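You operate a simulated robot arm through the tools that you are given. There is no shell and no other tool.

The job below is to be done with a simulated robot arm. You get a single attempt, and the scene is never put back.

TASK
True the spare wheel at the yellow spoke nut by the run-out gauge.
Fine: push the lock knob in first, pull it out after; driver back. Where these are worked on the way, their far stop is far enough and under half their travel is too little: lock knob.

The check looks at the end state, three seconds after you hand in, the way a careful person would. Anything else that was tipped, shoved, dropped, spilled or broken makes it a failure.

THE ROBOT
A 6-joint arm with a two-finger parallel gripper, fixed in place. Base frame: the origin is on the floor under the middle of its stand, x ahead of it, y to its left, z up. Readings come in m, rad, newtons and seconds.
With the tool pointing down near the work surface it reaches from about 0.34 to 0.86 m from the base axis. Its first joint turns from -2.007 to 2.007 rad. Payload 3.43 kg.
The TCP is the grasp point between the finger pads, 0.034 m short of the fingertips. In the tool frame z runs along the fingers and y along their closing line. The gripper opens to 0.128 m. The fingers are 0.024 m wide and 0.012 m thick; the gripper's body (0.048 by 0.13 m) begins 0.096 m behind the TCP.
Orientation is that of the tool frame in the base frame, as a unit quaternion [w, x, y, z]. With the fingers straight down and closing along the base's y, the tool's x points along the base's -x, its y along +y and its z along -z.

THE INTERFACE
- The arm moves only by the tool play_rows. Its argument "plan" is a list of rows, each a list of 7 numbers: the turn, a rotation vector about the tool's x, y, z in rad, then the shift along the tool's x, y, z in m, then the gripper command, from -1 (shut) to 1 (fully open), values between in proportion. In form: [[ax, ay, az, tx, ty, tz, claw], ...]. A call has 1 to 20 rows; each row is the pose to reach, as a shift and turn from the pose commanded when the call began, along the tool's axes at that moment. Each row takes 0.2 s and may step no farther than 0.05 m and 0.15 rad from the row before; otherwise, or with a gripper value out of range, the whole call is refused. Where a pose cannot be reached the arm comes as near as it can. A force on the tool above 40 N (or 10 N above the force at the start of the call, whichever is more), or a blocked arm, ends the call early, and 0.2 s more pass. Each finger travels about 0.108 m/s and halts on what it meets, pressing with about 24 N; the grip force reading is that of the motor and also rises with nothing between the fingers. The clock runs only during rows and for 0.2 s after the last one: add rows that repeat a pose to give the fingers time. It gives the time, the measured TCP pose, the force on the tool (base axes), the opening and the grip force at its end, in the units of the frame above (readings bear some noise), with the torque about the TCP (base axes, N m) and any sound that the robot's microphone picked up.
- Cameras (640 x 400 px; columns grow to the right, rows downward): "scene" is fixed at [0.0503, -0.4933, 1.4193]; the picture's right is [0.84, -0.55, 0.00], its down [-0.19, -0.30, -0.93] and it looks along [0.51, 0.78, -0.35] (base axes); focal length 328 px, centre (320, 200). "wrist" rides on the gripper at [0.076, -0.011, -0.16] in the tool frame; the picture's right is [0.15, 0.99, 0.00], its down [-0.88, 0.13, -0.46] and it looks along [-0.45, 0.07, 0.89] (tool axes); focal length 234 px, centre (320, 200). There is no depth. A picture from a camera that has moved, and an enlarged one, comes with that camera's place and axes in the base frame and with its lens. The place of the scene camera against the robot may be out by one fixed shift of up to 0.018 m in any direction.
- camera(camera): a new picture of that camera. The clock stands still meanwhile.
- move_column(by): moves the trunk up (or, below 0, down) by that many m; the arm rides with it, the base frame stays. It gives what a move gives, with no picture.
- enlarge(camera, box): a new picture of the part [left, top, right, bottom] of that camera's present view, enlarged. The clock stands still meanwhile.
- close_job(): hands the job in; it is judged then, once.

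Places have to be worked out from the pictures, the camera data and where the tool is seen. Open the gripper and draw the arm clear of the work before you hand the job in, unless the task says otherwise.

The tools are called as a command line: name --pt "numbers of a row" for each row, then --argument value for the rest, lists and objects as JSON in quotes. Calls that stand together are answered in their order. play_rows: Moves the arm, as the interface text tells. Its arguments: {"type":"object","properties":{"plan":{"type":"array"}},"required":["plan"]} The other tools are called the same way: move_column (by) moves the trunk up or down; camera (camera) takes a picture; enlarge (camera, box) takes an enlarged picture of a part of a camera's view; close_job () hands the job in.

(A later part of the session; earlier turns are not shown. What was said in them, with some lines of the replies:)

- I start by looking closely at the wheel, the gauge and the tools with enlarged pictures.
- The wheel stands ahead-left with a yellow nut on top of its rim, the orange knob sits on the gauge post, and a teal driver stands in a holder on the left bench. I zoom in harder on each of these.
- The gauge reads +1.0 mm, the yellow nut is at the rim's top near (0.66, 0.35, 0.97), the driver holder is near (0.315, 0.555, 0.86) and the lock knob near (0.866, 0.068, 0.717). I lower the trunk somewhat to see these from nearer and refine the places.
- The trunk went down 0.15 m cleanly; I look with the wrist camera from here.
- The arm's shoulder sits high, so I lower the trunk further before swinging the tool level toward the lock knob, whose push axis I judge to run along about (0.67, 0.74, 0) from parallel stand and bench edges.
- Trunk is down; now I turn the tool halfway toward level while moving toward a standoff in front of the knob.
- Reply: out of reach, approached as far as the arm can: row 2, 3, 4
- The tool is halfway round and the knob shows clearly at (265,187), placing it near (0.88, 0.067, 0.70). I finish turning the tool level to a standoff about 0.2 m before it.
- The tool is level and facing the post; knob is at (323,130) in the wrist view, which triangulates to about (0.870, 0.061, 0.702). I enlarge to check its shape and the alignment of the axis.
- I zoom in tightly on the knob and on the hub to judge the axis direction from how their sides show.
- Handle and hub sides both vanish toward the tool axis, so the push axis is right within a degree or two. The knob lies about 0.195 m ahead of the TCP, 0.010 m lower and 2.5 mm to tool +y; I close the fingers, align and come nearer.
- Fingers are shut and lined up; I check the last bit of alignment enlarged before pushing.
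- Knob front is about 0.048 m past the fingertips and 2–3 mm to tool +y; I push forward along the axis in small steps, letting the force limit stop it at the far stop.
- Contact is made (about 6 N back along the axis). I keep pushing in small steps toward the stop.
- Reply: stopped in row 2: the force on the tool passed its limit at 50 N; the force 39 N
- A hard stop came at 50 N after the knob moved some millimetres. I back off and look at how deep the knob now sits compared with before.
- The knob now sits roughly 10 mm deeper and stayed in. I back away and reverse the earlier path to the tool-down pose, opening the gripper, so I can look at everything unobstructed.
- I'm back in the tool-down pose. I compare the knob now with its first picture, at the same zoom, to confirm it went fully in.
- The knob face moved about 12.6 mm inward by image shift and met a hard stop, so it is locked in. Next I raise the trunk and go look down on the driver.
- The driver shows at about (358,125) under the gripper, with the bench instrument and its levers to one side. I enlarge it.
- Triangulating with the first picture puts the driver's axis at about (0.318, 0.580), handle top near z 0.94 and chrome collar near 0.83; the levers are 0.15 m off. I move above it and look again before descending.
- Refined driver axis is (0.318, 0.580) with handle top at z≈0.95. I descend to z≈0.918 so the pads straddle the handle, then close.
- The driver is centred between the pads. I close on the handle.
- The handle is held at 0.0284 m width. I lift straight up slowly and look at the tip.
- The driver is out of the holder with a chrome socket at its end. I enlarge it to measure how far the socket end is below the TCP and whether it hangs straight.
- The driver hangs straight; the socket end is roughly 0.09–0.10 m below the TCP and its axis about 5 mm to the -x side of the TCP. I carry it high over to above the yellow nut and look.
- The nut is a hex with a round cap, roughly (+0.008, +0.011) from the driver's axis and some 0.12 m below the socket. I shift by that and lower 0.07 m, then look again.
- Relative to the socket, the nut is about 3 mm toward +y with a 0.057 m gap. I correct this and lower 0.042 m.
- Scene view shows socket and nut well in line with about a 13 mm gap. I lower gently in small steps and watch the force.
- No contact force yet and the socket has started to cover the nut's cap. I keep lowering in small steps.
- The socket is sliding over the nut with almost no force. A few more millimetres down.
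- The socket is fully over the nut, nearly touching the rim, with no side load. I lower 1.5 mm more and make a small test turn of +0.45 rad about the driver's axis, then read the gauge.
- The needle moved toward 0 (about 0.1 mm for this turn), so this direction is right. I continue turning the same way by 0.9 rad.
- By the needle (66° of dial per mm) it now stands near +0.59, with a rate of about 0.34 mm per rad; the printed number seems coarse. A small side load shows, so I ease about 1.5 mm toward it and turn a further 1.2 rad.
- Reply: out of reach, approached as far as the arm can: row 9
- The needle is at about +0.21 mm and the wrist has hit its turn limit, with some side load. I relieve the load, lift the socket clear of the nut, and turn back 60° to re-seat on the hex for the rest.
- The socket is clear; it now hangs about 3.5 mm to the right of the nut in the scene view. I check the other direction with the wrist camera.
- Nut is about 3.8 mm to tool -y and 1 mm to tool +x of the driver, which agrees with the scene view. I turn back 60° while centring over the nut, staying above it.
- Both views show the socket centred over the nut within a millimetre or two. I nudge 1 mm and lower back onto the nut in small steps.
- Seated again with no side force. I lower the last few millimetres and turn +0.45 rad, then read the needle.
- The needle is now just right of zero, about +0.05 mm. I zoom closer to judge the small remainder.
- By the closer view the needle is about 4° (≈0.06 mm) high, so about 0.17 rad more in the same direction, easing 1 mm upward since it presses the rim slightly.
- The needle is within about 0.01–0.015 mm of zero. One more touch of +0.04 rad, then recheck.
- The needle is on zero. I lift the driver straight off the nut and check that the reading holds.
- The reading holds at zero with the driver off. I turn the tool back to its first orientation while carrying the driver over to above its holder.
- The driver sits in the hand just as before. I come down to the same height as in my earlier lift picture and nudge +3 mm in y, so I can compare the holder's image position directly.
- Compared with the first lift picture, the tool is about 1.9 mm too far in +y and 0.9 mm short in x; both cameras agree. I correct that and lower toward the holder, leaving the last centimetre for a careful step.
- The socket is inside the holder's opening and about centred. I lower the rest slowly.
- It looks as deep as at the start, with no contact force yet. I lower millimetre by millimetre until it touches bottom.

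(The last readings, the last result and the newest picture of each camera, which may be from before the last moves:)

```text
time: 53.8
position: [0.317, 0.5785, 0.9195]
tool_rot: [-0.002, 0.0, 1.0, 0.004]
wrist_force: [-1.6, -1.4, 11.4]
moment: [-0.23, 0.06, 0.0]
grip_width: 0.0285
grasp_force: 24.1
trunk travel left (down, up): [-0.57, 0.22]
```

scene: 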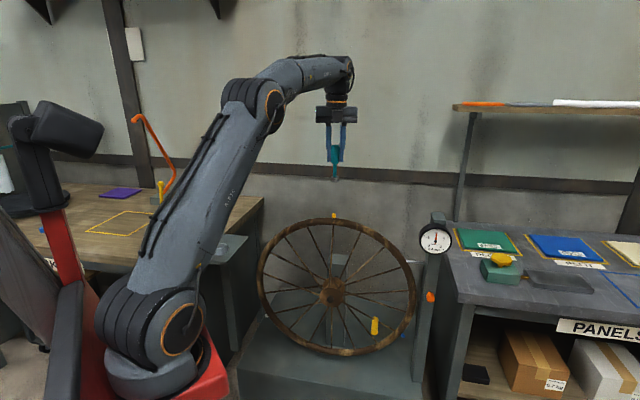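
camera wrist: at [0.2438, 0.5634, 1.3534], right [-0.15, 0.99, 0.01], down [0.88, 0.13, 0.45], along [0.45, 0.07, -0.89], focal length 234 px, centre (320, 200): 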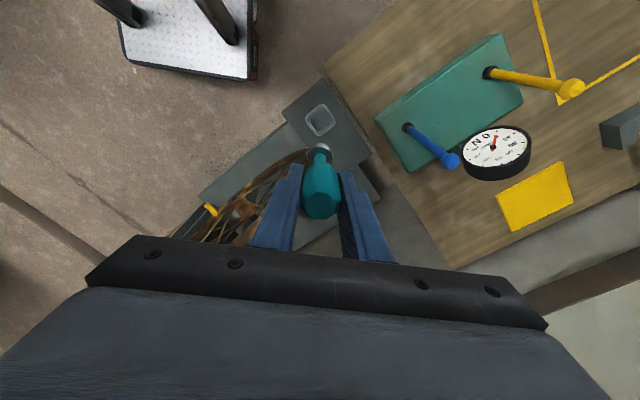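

It is seated (11 N upward). I ease up a millimetre and open the gripper.

play_rows --pt "0 0 0 0 0 -0.001 -1" --pt "0 0 0 0 0 -0.001 -0.4" --pt "0 0 0 0 0 -0.001 0.1" --pt "0 0 0 0 0 -0.001 0.4" --pt "0 0 0 0 0 -0.001 0.4" --pt "0 0 0 0 0 -0.001 0.4"

camera --camera "wrist"

enlarge --camera "scene" --box '[195, 200, 255, 270]'

```text
time: 55.2
position: [0.3178, 0.5786, 0.9197]
tool_rot: [-0.002, -0.001, 1.0, 0.002]
wrist_force: [0.1, 1.2, -0.4]
moment: [0.02, 0.02, 0.01]
grip_width: 0.0896
grasp_force: 0.1
trunk travel left (down, up): [-0.57, 0.22]
```

```text
taken
camera wrist: at [0.2433, 0.566, 1.0796], right [-0.15, 0.99, 0.01], down [0.88, 0.13, 0.45], along [0.45, 0.07, -0.89], focal length 234 px, centre (320, 200)
```

wrist: 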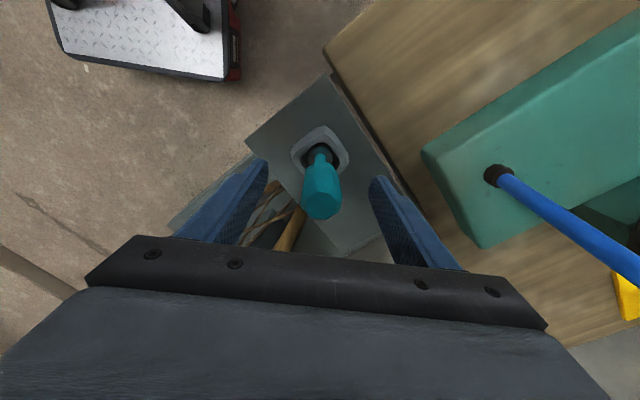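

```text
5.71 times, centred on (225, 235) of scene
camera zoom: at [0.0503, -0.4933, 1.4193], right [0.84, -0.55, 0.0], down [-0.19, -0.3, -0.93], along [0.51, 0.78, -0.35], focal length 1871 px, centre (863, 0)
```

zoom: 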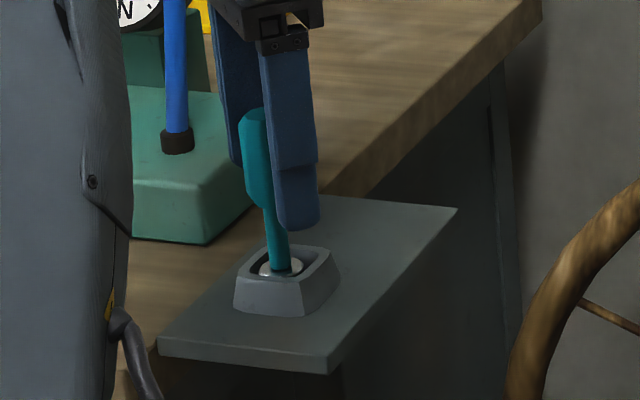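

The driver stands in its holder as before. I rise straight up, well clear of it and the levers.

play_rows --pt "0 0 0 0 0 -0.02 0.4" --pt "0 0 0 0 0 -0.05 0.4" --pt "0 0 0 0 0 -0.09 0.4" --pt "0 0 0 0 0 -0.13 0.4" --pt "0 0 0 0 0 -0.17 0.4" --pt "0 0 0 0 0 -0.21 0.4" --pt "0 0 0 0 0 -0.25 0.4" --pt "0 0 0 0 0 -0.28 0.6"

enlarge --camera "scene" --box '[205, 210, 245, 265]'

enlarge --camera "wrist" --box '[260, 80, 420, 180]'

```text
time: 57.0
position: [0.3176, 0.5782, 1.1989]
tool_rot: [-0.003, -0.002, 1.0, 0.003]
wrist_force: [-0.6, 0.1, 0.9]
moment: [0.03, 0.02, 0.01]
grip_width: 0.1026
grasp_force: 0.2
trunk travel left (down, up): [-0.57, 0.22]
```

```text
7.27 times, centred on (225, 238) of scene
camera zoom: at [0.0503, -0.4933, 1.4193], right [0.84, -0.55, 0.0], down [-0.19, -0.3, -0.93], along [0.51, 0.78, -0.35], focal length 2382 px, centre (1011, -73)
```

zoom: 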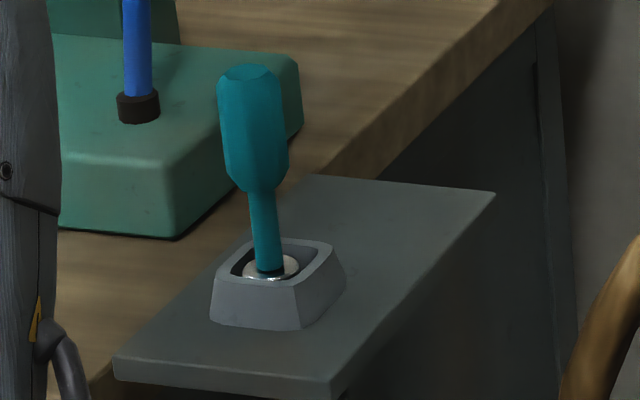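

```text
4.00 times, centred on (340, 130) of wrist
camera zoom: at [0.2442, 0.5655, 1.36], right [-0.15, 0.99, 0.01], down [0.88, 0.13, 0.45], along [0.45, 0.07, -0.89], focal length 937 px, centre (240, 480)
```

zoom: 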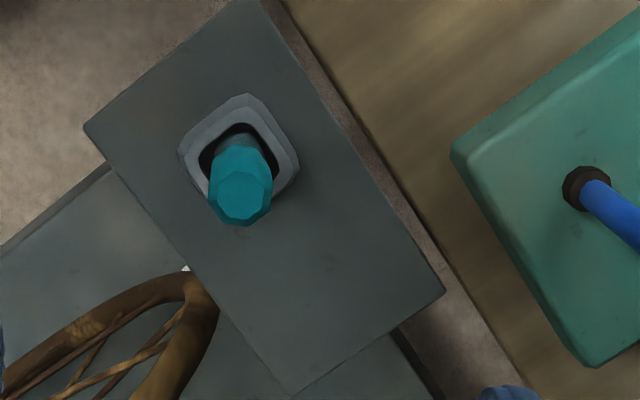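

The driver is back within a couple of millimetres of its start. Now for the knob: I look at it closely to plan gripping its head.

enlarge --camera "scene" --box '[420, 284, 440, 304]'

enlarge --camera "scene" --box '[390, 220, 470, 380]'

camera --camera "scene"

```text
16.00 times, centred on (430, 294) of scene
camera zoom: at [0.0503, -0.4933, 1.4193], right [0.84, -0.55, 0.0], down [-0.19, -0.3, -0.93], along [0.51, 0.78, -0.35], focal length 5240 px, centre (-1440, -1304)
```

zoom: 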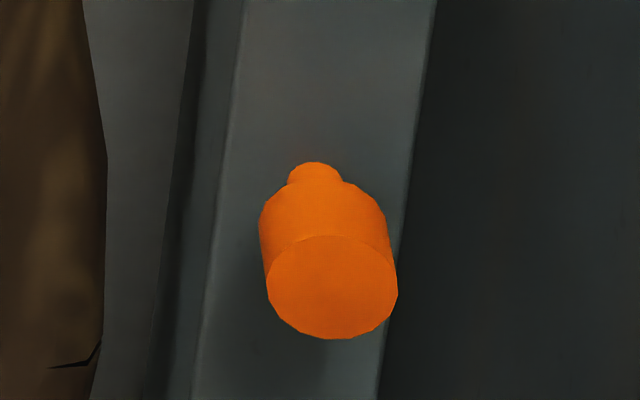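

```text
2.50 times, centred on (430, 300) of scene
camera zoom: at [0.0503, -0.4933, 1.4193], right [0.84, -0.55, 0.0], down [-0.19, -0.3, -0.93], along [0.51, 0.78, -0.35], focal length 819 px, centre (45, -50)
```

zoom: 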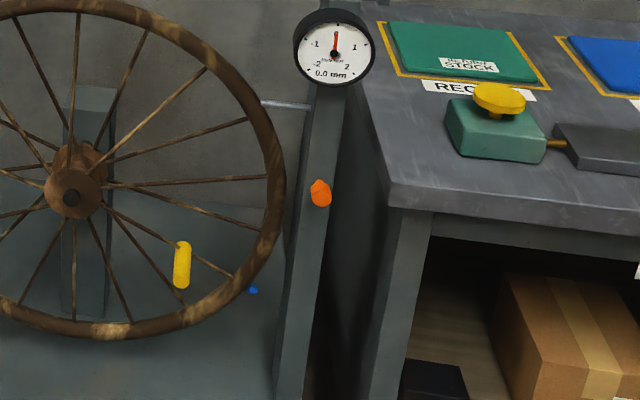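

```text
taken
```

scene: 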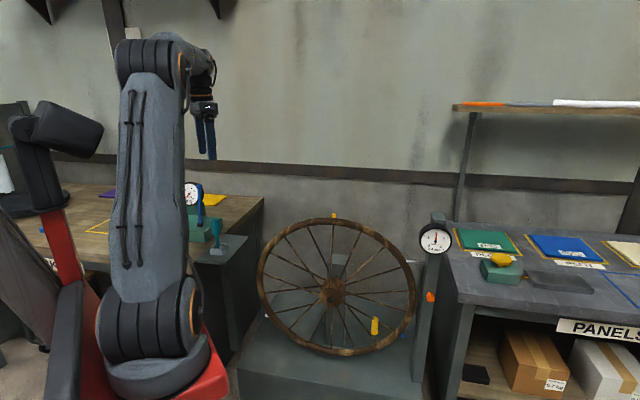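

The needle still reads zero and the knob is in. I go back to the earlier start point for the knob approach, high first, then lower the trunk.

play_rows --pt "0 0 0 -0.0148 -0.0456 0 0.6" --pt "0 0 0 -0.0296 -0.0912 0 0.6" --pt "0 0 0 -0.0444 -0.1368 0 0.6" --pt "0 0 0 -0.0592 -0.1824 0 0.6" --pt "0 0 0 -0.074 -0.228 0 0.6" --pt "0 0 0 -0.0888 -0.2736 0 0.6" --pt "0 0 0 -0.1036 -0.3192 0 0.6" --pt "0 0 0 -0.1184 -0.3648 0 0.6" --pt "0 0 0 -0.1332 -0.4104 0 0.6" --pt "0 0 0 -0.148 -0.456 0 0.6"

move_column --by -0.27

```text
time: 59.2
position: [0.4696, 0.1227, 1.1941]
tool_rot: [-0.002, 0.0, 1.0, 0.002]
wrist_force: [0.1, 0.0, -0.4]
moment: [-0.06, 0.01, 0.01]
grip_width: 0.1021
grasp_force: 0.1
trunk travel left (down, up): [-0.57, 0.22]
```

```text
time: 61.9
position: [0.4677, 0.1213, 0.9258]
tool_rot: [-0.002, -0.001, 1.0, 0.002]
wrist_force: [-0.4, -0.7, 0.4]
moment: [0.01, -0.02, -0.02]
grip_width: 0.1025
grasp_force: 0.1
trunk travel left (down, up): [-0.3, 0.49]
```

The arm is back at the start of the knob approach. I swing the tool level again to a standoff about 0.18 m before the knob, gripper partly open.

play_rows --pt "-0.0503 -0.1131 -0.0503 -0.0217 -0.0147 0.0172 0" --pt "-0.1007 -0.2262 -0.1007 -0.0434 -0.0293 0.0344 0" --pt "-0.151 -0.3392 -0.151 -0.065 -0.044 0.0517 0" --pt "-0.2014 -0.4523 -0.2014 -0.0867 -0.0587 0.0689 0" --pt "-0.2517 -0.5654 -0.2517 -0.1084 -0.0733 0.0861 0" --pt "-0.3021 -0.6785 -0.3021 -0.1301 -0.088 0.1033 0" --pt "-0.3524 -0.7915 -0.3524 -0.1517 -0.1027 0.1205 0" --pt "-0.4028 -0.9046 -0.4028 -0.1734 -0.1174 0.1377 0" --pt "-0.4531 -1.0177 -0.4531 -0.1951 -0.132 0.1549 0" --pt "-0.5035 -1.1308 -0.5035 -0.2168 -0.1467 0.1722 0" --pt "-0.5538 -1.2438 -0.5538 -0.2384 -0.1614 0.1894 0" --pt "-0.6042 -1.3569 -0.6042 -0.2601 -0.176 0.2066 0" --pt "-0.6545 -1.47 -0.6545 -0.2818 -0.1907 0.2238 0"

camera --camera "wrist"

enlarge --camera "wrist" --box '[280, 100, 360, 180]'

```text
time: 64.7
position: [0.7493, -0.0683, 0.6991]
tool_rot: [0.646, -0.286, 0.646, 0.29]
wrist_force: [0.1, 1.1, 0.4]
moment: [-0.04, 0.02, 0.02]
grip_width: 0.064
grasp_force: 0.0
trunk travel left (down, up): [-0.3, 0.49]
```

```text
taken
camera wrist: at [0.6516, -0.1958, 0.6243], right [-0.74, 0.66, -0.14], down [-0.4, -0.26, 0.88], along [0.55, 0.7, 0.45], focal length 234 px, centre (320, 200)
```

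wrist: 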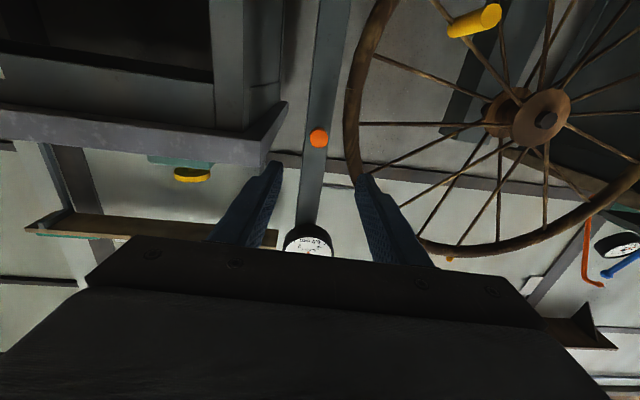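

```text
5.00 times, centred on (320, 140) of wrist
camera zoom: at [0.6516, -0.1958, 0.6243], right [-0.74, 0.66, -0.14], down [-0.4, -0.26, 0.88], along [0.55, 0.7, 0.45], focal length 1171 px, centre (320, 500)
```

zoom: 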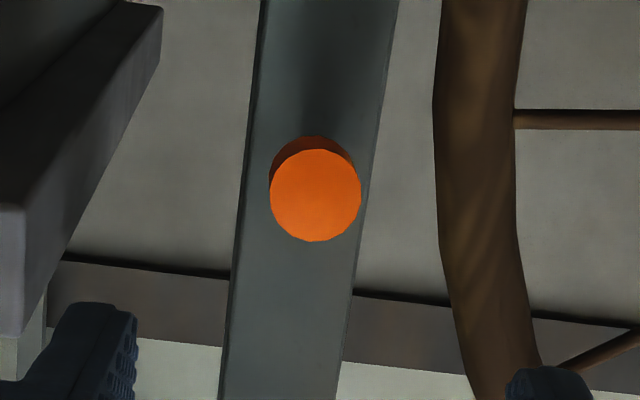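

The knob is centred on the tool axis within about a millimetre, some 0.18 m ahead. I advance most of the way with the fingers straddling it and look again.

play_rows --pt "0 0 0 0 -0.0003 0.03 0" --pt "0 0 0 0 -0.0005 0.06 0" --pt "0 0 0 0 -0.0005 0.09 0" --pt "0 0 0 0 -0.0005 0.115 0" --pt "0 0 0 0 -0.0005 0.135 0" --pt "0 0 0 0 -0.0005 0.135 0"

camera --camera "wrist"

enlarge --camera "wrist" --box '[270, 120, 370, 220]'

enlarge --camera "scene" --box '[390, 250, 470, 350]'

```text
time: 66.1
position: [0.8416, 0.0335, 0.6992]
tool_rot: [0.645, -0.286, 0.646, 0.29]
wrist_force: [0.7, 0.0, 0.2]
moment: [0.0, -0.01, 0.01]
grip_width: 0.0639
grasp_force: 0.0
trunk travel left (down, up): [-0.3, 0.49]
```

```text
taken
camera wrist: at [0.7427, -0.0943, 0.624], right [-0.74, 0.66, -0.14], down [-0.4, -0.26, 0.88], along [0.55, 0.7, 0.45], focal length 234 px, centre (320, 200)
```

wrist: 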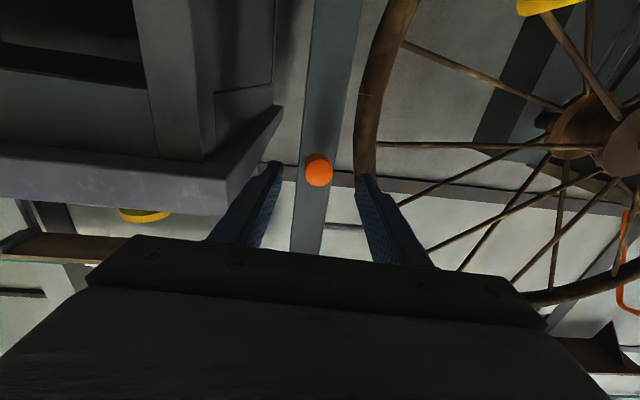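

```text
4.00 times, centred on (320, 170) of wrist
camera zoom: at [0.7427, -0.0943, 0.624], right [-0.74, 0.66, -0.14], down [-0.4, -0.26, 0.88], along [0.55, 0.7, 0.45], focal length 937 px, centre (320, 320)
```

zoom: 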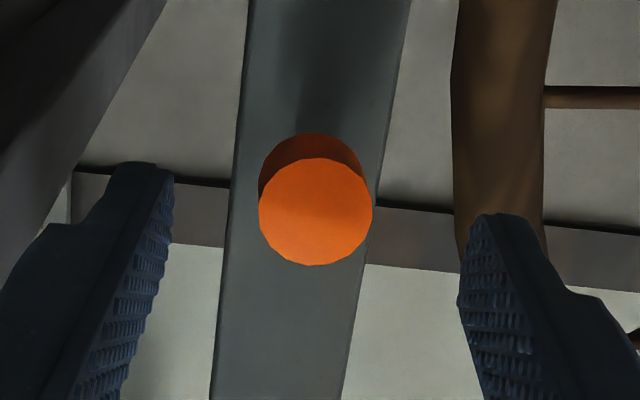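

```text
4.00 times, centred on (430, 300) of scene
camera zoom: at [0.0503, -0.4933, 1.4193], right [0.84, -0.55, 0.0], down [-0.19, -0.3, -0.93], along [0.51, 0.78, -0.35], focal length 1310 px, centre (-120, -200)
```

zoom: 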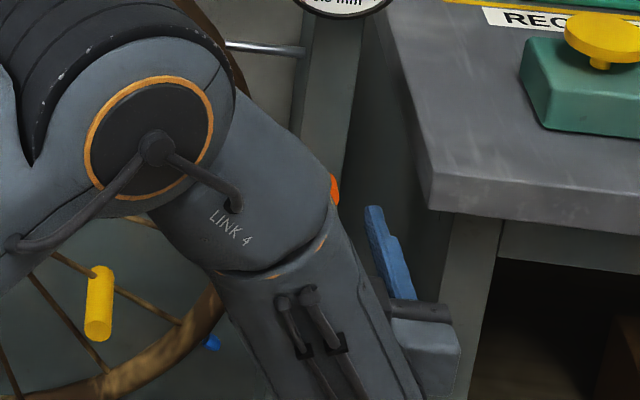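

The fingers straddle the knob evenly. I go in 32 mm more so the pads cover the whole head while staying short of the post, then close.

play_rows --pt "0 0 0 -0.0005 0 0.012 0" --pt "0 0 0 -0.001 0 0.024 0" --pt "0 0 0 -0.001 0 0.032 0" --pt "0 0 0 -0.001 0 0.032 -0.3" --pt "0 0 0 -0.001 0 0.032 -1" --pt "0 0 0 -0.001 0 0.032 -1" --pt "0 0 0 -0.001 0 0.032 -1" --pt "0 0 0 -0.001 0 0.032 -1"

enlarge --camera "wrist" --box '[270, 120, 370, 220]'

```text
time: 67.9
position: [0.8626, 0.0546, 0.7]
tool_rot: [0.645, -0.286, 0.647, 0.29]
wrist_force: [9.7, -7.1, -0.3]
moment: [-0.01, 0.07, -1.23]
grip_width: 0.0268
grasp_force: 44.9
trunk travel left (down, up): [-0.3, 0.49]
```

```text
4.00 times, centred on (320, 170) of wrist
camera zoom: at [0.7639, -0.072, 0.6245], right [-0.74, 0.66, -0.14], down [-0.4, -0.26, 0.88], along [0.55, 0.7, 0.45], focal length 937 px, centre (320, 320)
```

zoom: 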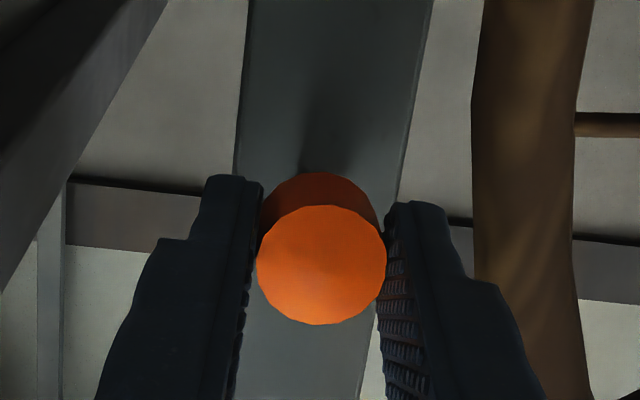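

The head is gripped at 0.0268 m with a 12 N side load from slight off-centre. I ease 1 mm that way and pull straight back in small steps.

play_rows --pt "0 0 0 0 -0.0008 0 -1" --pt "0 0 0 0 -0.001 -0.003 -1" --pt "0 0 0 0 -0.001 -0.006 -1" --pt "0 0 0 0 -0.001 -0.009 -1" --pt "0 0 0 0 -0.001 -0.012 -1"

enlarge --camera "wrist" --box '[270, 120, 370, 220]'

```text
time: 69.1
position: [0.8547, 0.0471, 0.6994]
tool_rot: [0.645, -0.285, 0.647, 0.29]
wrist_force: [11.2, -5.4, -1.7]
moment: [-0.03, 0.1, -1.25]
grip_width: 0.0267
grasp_force: 45.0
trunk travel left (down, up): [-0.3, 0.49]
```

```text
4.00 times, centred on (320, 170) of wrist
camera zoom: at [0.7558, -0.0805, 0.6246], right [-0.74, 0.66, -0.14], down [-0.4, -0.26, 0.88], along [0.55, 0.7, 0.45], focal length 937 px, centre (320, 320)
```

zoom: 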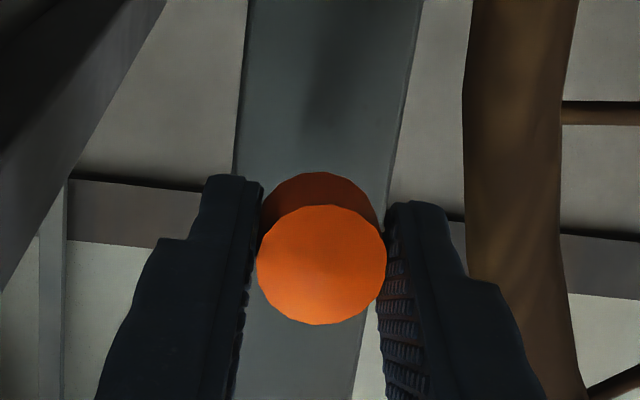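

The knob came along with the fingers, about 11 mm out. I pull a few millimetres more to reach its outer stop.

play_rows --pt "0 0 0 0 0 -0.002 -1" --pt "0 0 0 0 0 -0.004 -1" --pt "0 0 0 0 0 -0.005 -1"

enlarge --camera "wrist" --box '[270, 120, 370, 220]'

```text
time: 69.8
position: [0.8535, 0.0453, 0.699]
tool_rot: [0.645, -0.286, 0.647, 0.289]
wrist_force: [25.9, 21.1, -6.9]
moment: [-0.2, 0.29, -1.18]
grip_width: 0.0266
grasp_force: 44.8
trunk travel left (down, up): [-0.3, 0.49]
stopped in row 3: the force on the tool passed its limit at 43 N (the readings are from after the stop); the commanded pose is now the measured one
```

```text
4.00 times, centred on (320, 170) of wrist
camera zoom: at [0.7551, -0.0815, 0.6249], right [-0.74, 0.66, -0.14], down [-0.4, -0.25, 0.88], along [0.55, 0.71, 0.45], focal length 937 px, centre (320, 320)
```

zoom: 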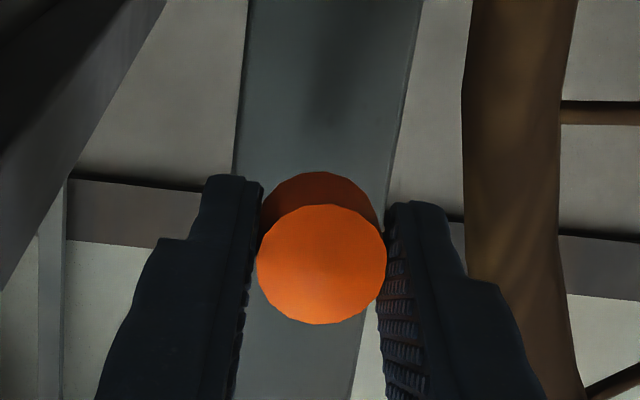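

The outer stop is reached (33 N pulling back, about 13 mm out in total). I open the fingers and back away straight.

play_rows --pt "0 0 0 0 0 0 -0.3" --pt "0 0 0 0 0 0 0" --pt "0 0 0 0 0 0 0" --pt "0 0 0 0 0 0 0"

enlarge --camera "wrist" --box '[270, 120, 370, 220]'

```text
time: 70.8
position: [0.8523, 0.0433, 0.7003]
tool_rot: [0.645, -0.287, 0.646, 0.29]
wrist_force: [-0.5, 0.0, 0.4]
moment: [0.01, -0.01, 0.0]
grip_width: 0.0643
grasp_force: 0.0
trunk travel left (down, up): [-0.3, 0.49]
```

```text
4.00 times, centred on (320, 170) of wrist
camera zoom: at [0.754, -0.0834, 0.6256], right [-0.74, 0.66, -0.14], down [-0.4, -0.26, 0.88], along [0.55, 0.7, 0.45], focal length 937 px, centre (320, 320)
```

zoom: 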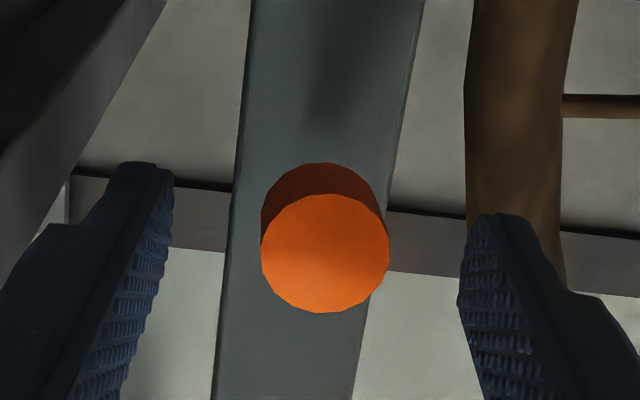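

The knob is released and stays out. I back away and reverse the path to the tool-down pose.

play_rows --pt "0 0 0 0 0 -0.03 0" --pt "0 0 0 0 0 -0.07 0" --pt "0 0 0 0 0 -0.11 0" --pt "0 0 0 0 0 -0.15 0" --pt "0.0503 0.1131 0.0503 -0.0177 0.0261 -0.1539 0" --pt "0.1007 0.2262 0.1007 -0.0354 0.0522 -0.1577 0.5" --pt "0.151 0.3392 0.151 -0.0531 0.0784 -0.1616 1" --pt "0.2014 0.4523 0.2014 -0.0708 0.1045 -0.1654 1" --pt "0.2517 0.5654 0.2517 -0.0885 0.1306 -0.1693 1" --pt "0.3021 0.6785 0.3021 -0.1062 0.1567 -0.1732 1" --pt "0.3524 0.7915 0.3524 -0.1238 0.1829 -0.177 1" --pt "0.4028 0.9046 0.4028 -0.1415 0.209 -0.1809 1" --pt "0.4531 1.0177 0.4531 -0.1592 0.2351 -0.1847 1" --pt "0.5035 1.1308 0.5035 -0.1769 0.2612 -0.1886 1" --pt "0.5538 1.2438 0.5538 -0.1946 0.2874 -0.1925 1" --pt "0.6042 1.3569 0.6042 -0.2123 0.3135 -0.1963 1" --pt "0.6545 1.47 0.6545 -0.23 0.3396 -0.2002 1"

camera --camera "scene"

enlarge --camera "scene" --box '[350, 270, 450, 350]'

enlarge --camera "scene" --box '[424, 226, 448, 246]'

```text
time: 74.4
position: [0.4674, 0.1192, 0.9351]
tool_rot: [-0.002, 0.001, 1.0, 0.001]
wrist_force: [0.1, 0.3, -0.3]
moment: [0.01, -0.02, -0.02]
grip_width: 0.1279
grasp_force: 0.0
trunk travel left (down, up): [-0.3, 0.49]
```

```text
taken
```

scene: 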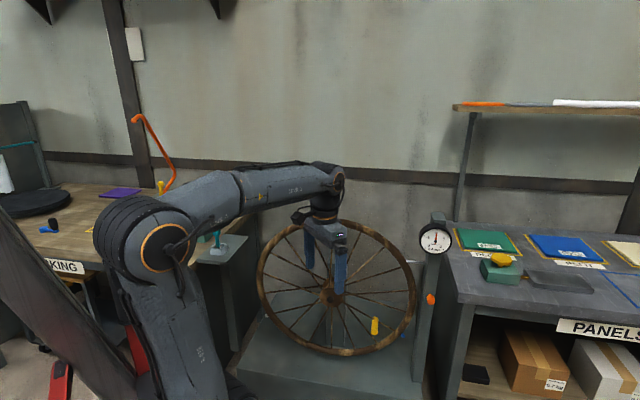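

```text
5.00 times, centred on (400, 310) of scene
camera zoom: at [0.0503, -0.4933, 1.4193], right [0.84, -0.55, 0.0], down [-0.19, -0.3, -0.93], along [0.51, 0.78, -0.35], focal length 1637 px, centre (-80, -350)
```

zoom: 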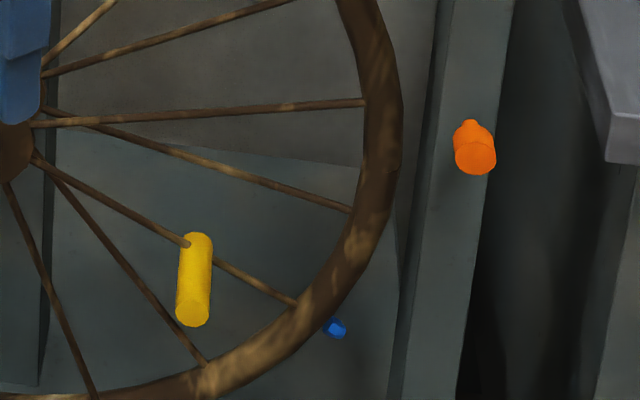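

```text
16.00 times, centred on (436, 236) of scene
camera zoom: at [0.0503, -0.4933, 1.4193], right [0.84, -0.55, 0.0], down [-0.19, -0.3, -0.93], along [0.51, 0.78, -0.35], focal length 5240 px, centre (-1536, -376)
```

zoom: 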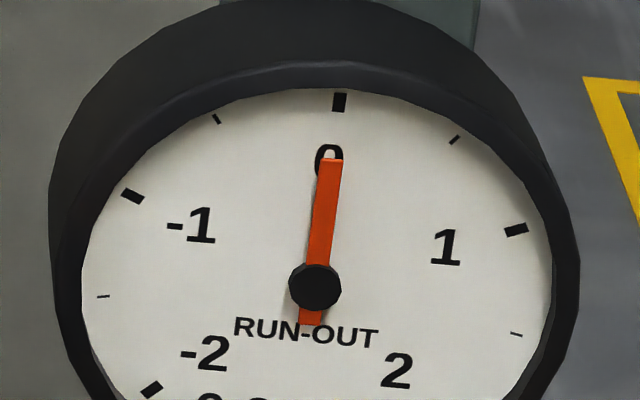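

The knob is back at its original out position, the needle is on zero, and the wheel is undisturbed. I raise the arm clear and make a last check of the driver and the bench.

move_column --by 0.35

camera --camera "scene"

enlarge --camera "scene" --box '[120, 160, 270, 290]'

enlarge --camera "scene" --box '[240, 200, 440, 380]'

```text
time: 77.8
position: [0.4676, 0.1211, 1.283]
tool_rot: [-0.001, 0.001, 1.0, 0.003]
wrist_force: [-0.3, -0.7, 0.8]
moment: [-0.02, -0.03, -0.01]
grip_width: 0.128
grasp_force: 0.1
trunk travel left (down, up): [-0.65, 0.14]
```

```text
taken
```

scene: 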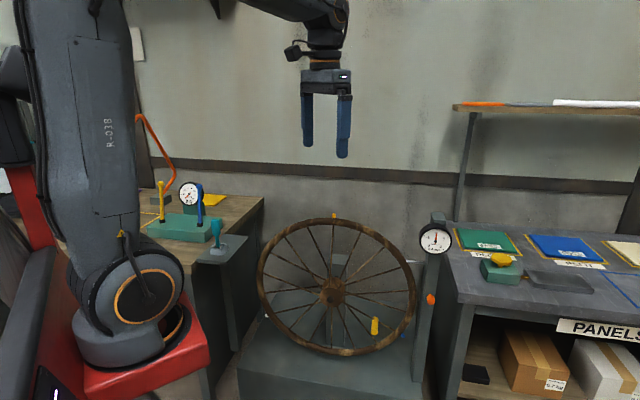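

```text
3.08 times, centred on (195, 225) of scene
camera zoom: at [0.0503, -0.4933, 1.4193], right [0.84, -0.55, 0.0], down [-0.19, -0.3, -0.93], along [0.51, 0.78, -0.35], focal length 1008 px, centre (705, 123)
```

zoom: 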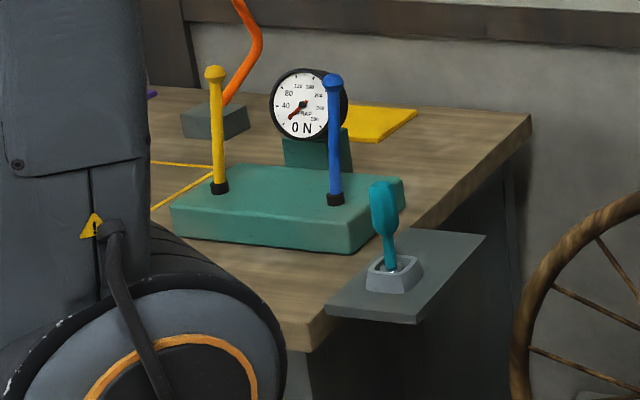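

```text
2.22 times, centred on (340, 290) of scene
camera zoom: at [0.0503, -0.4933, 1.4193], right [0.84, -0.55, 0.0], down [-0.19, -0.3, -0.93], along [0.51, 0.78, -0.35], focal length 728 px, centre (276, 0)
```

zoom: 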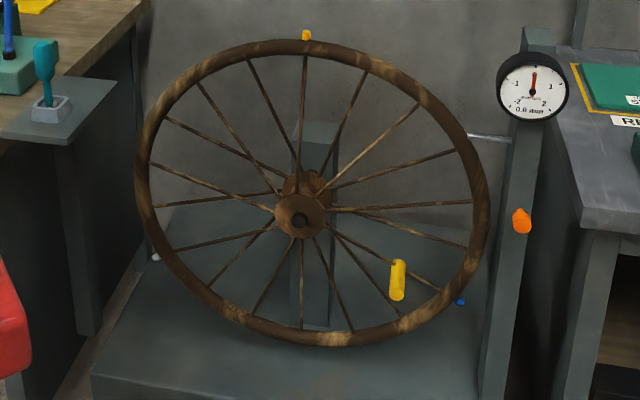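

The gauge shows 0.0 mm, the lock knob is out, and the driver is back in its holder. Nothing else has moved, the gripper is open and the arm is clear, so I hand the job in.

close_job

```text
The job is handed in.
```

The wheel is trued at the yellow spoke nut: the run-out gauge went from +1.0 mm to 0.0 mm and stayed there after I took the driver off.

- **Lock knob:** I pushed it in to its hard stop before the adjustment, about 12–13 mm of travel. Afterwards I pulled it back out to its outer stop, and it sits where it started.
- **Nut:** I turned it clockwise seen from above, about 3.1 rad in total. The arm's wrist reached its turning limit partway, so I lifted the driver off, turned back 60° and re-seated it for the last part.
- **Driver:** It is back in its holder, within about 2 mm of its original position.

In the last pictures nothing else had moved. The gripper is open and the arm is clear. The job is handed in, but I have not seen the check's result.
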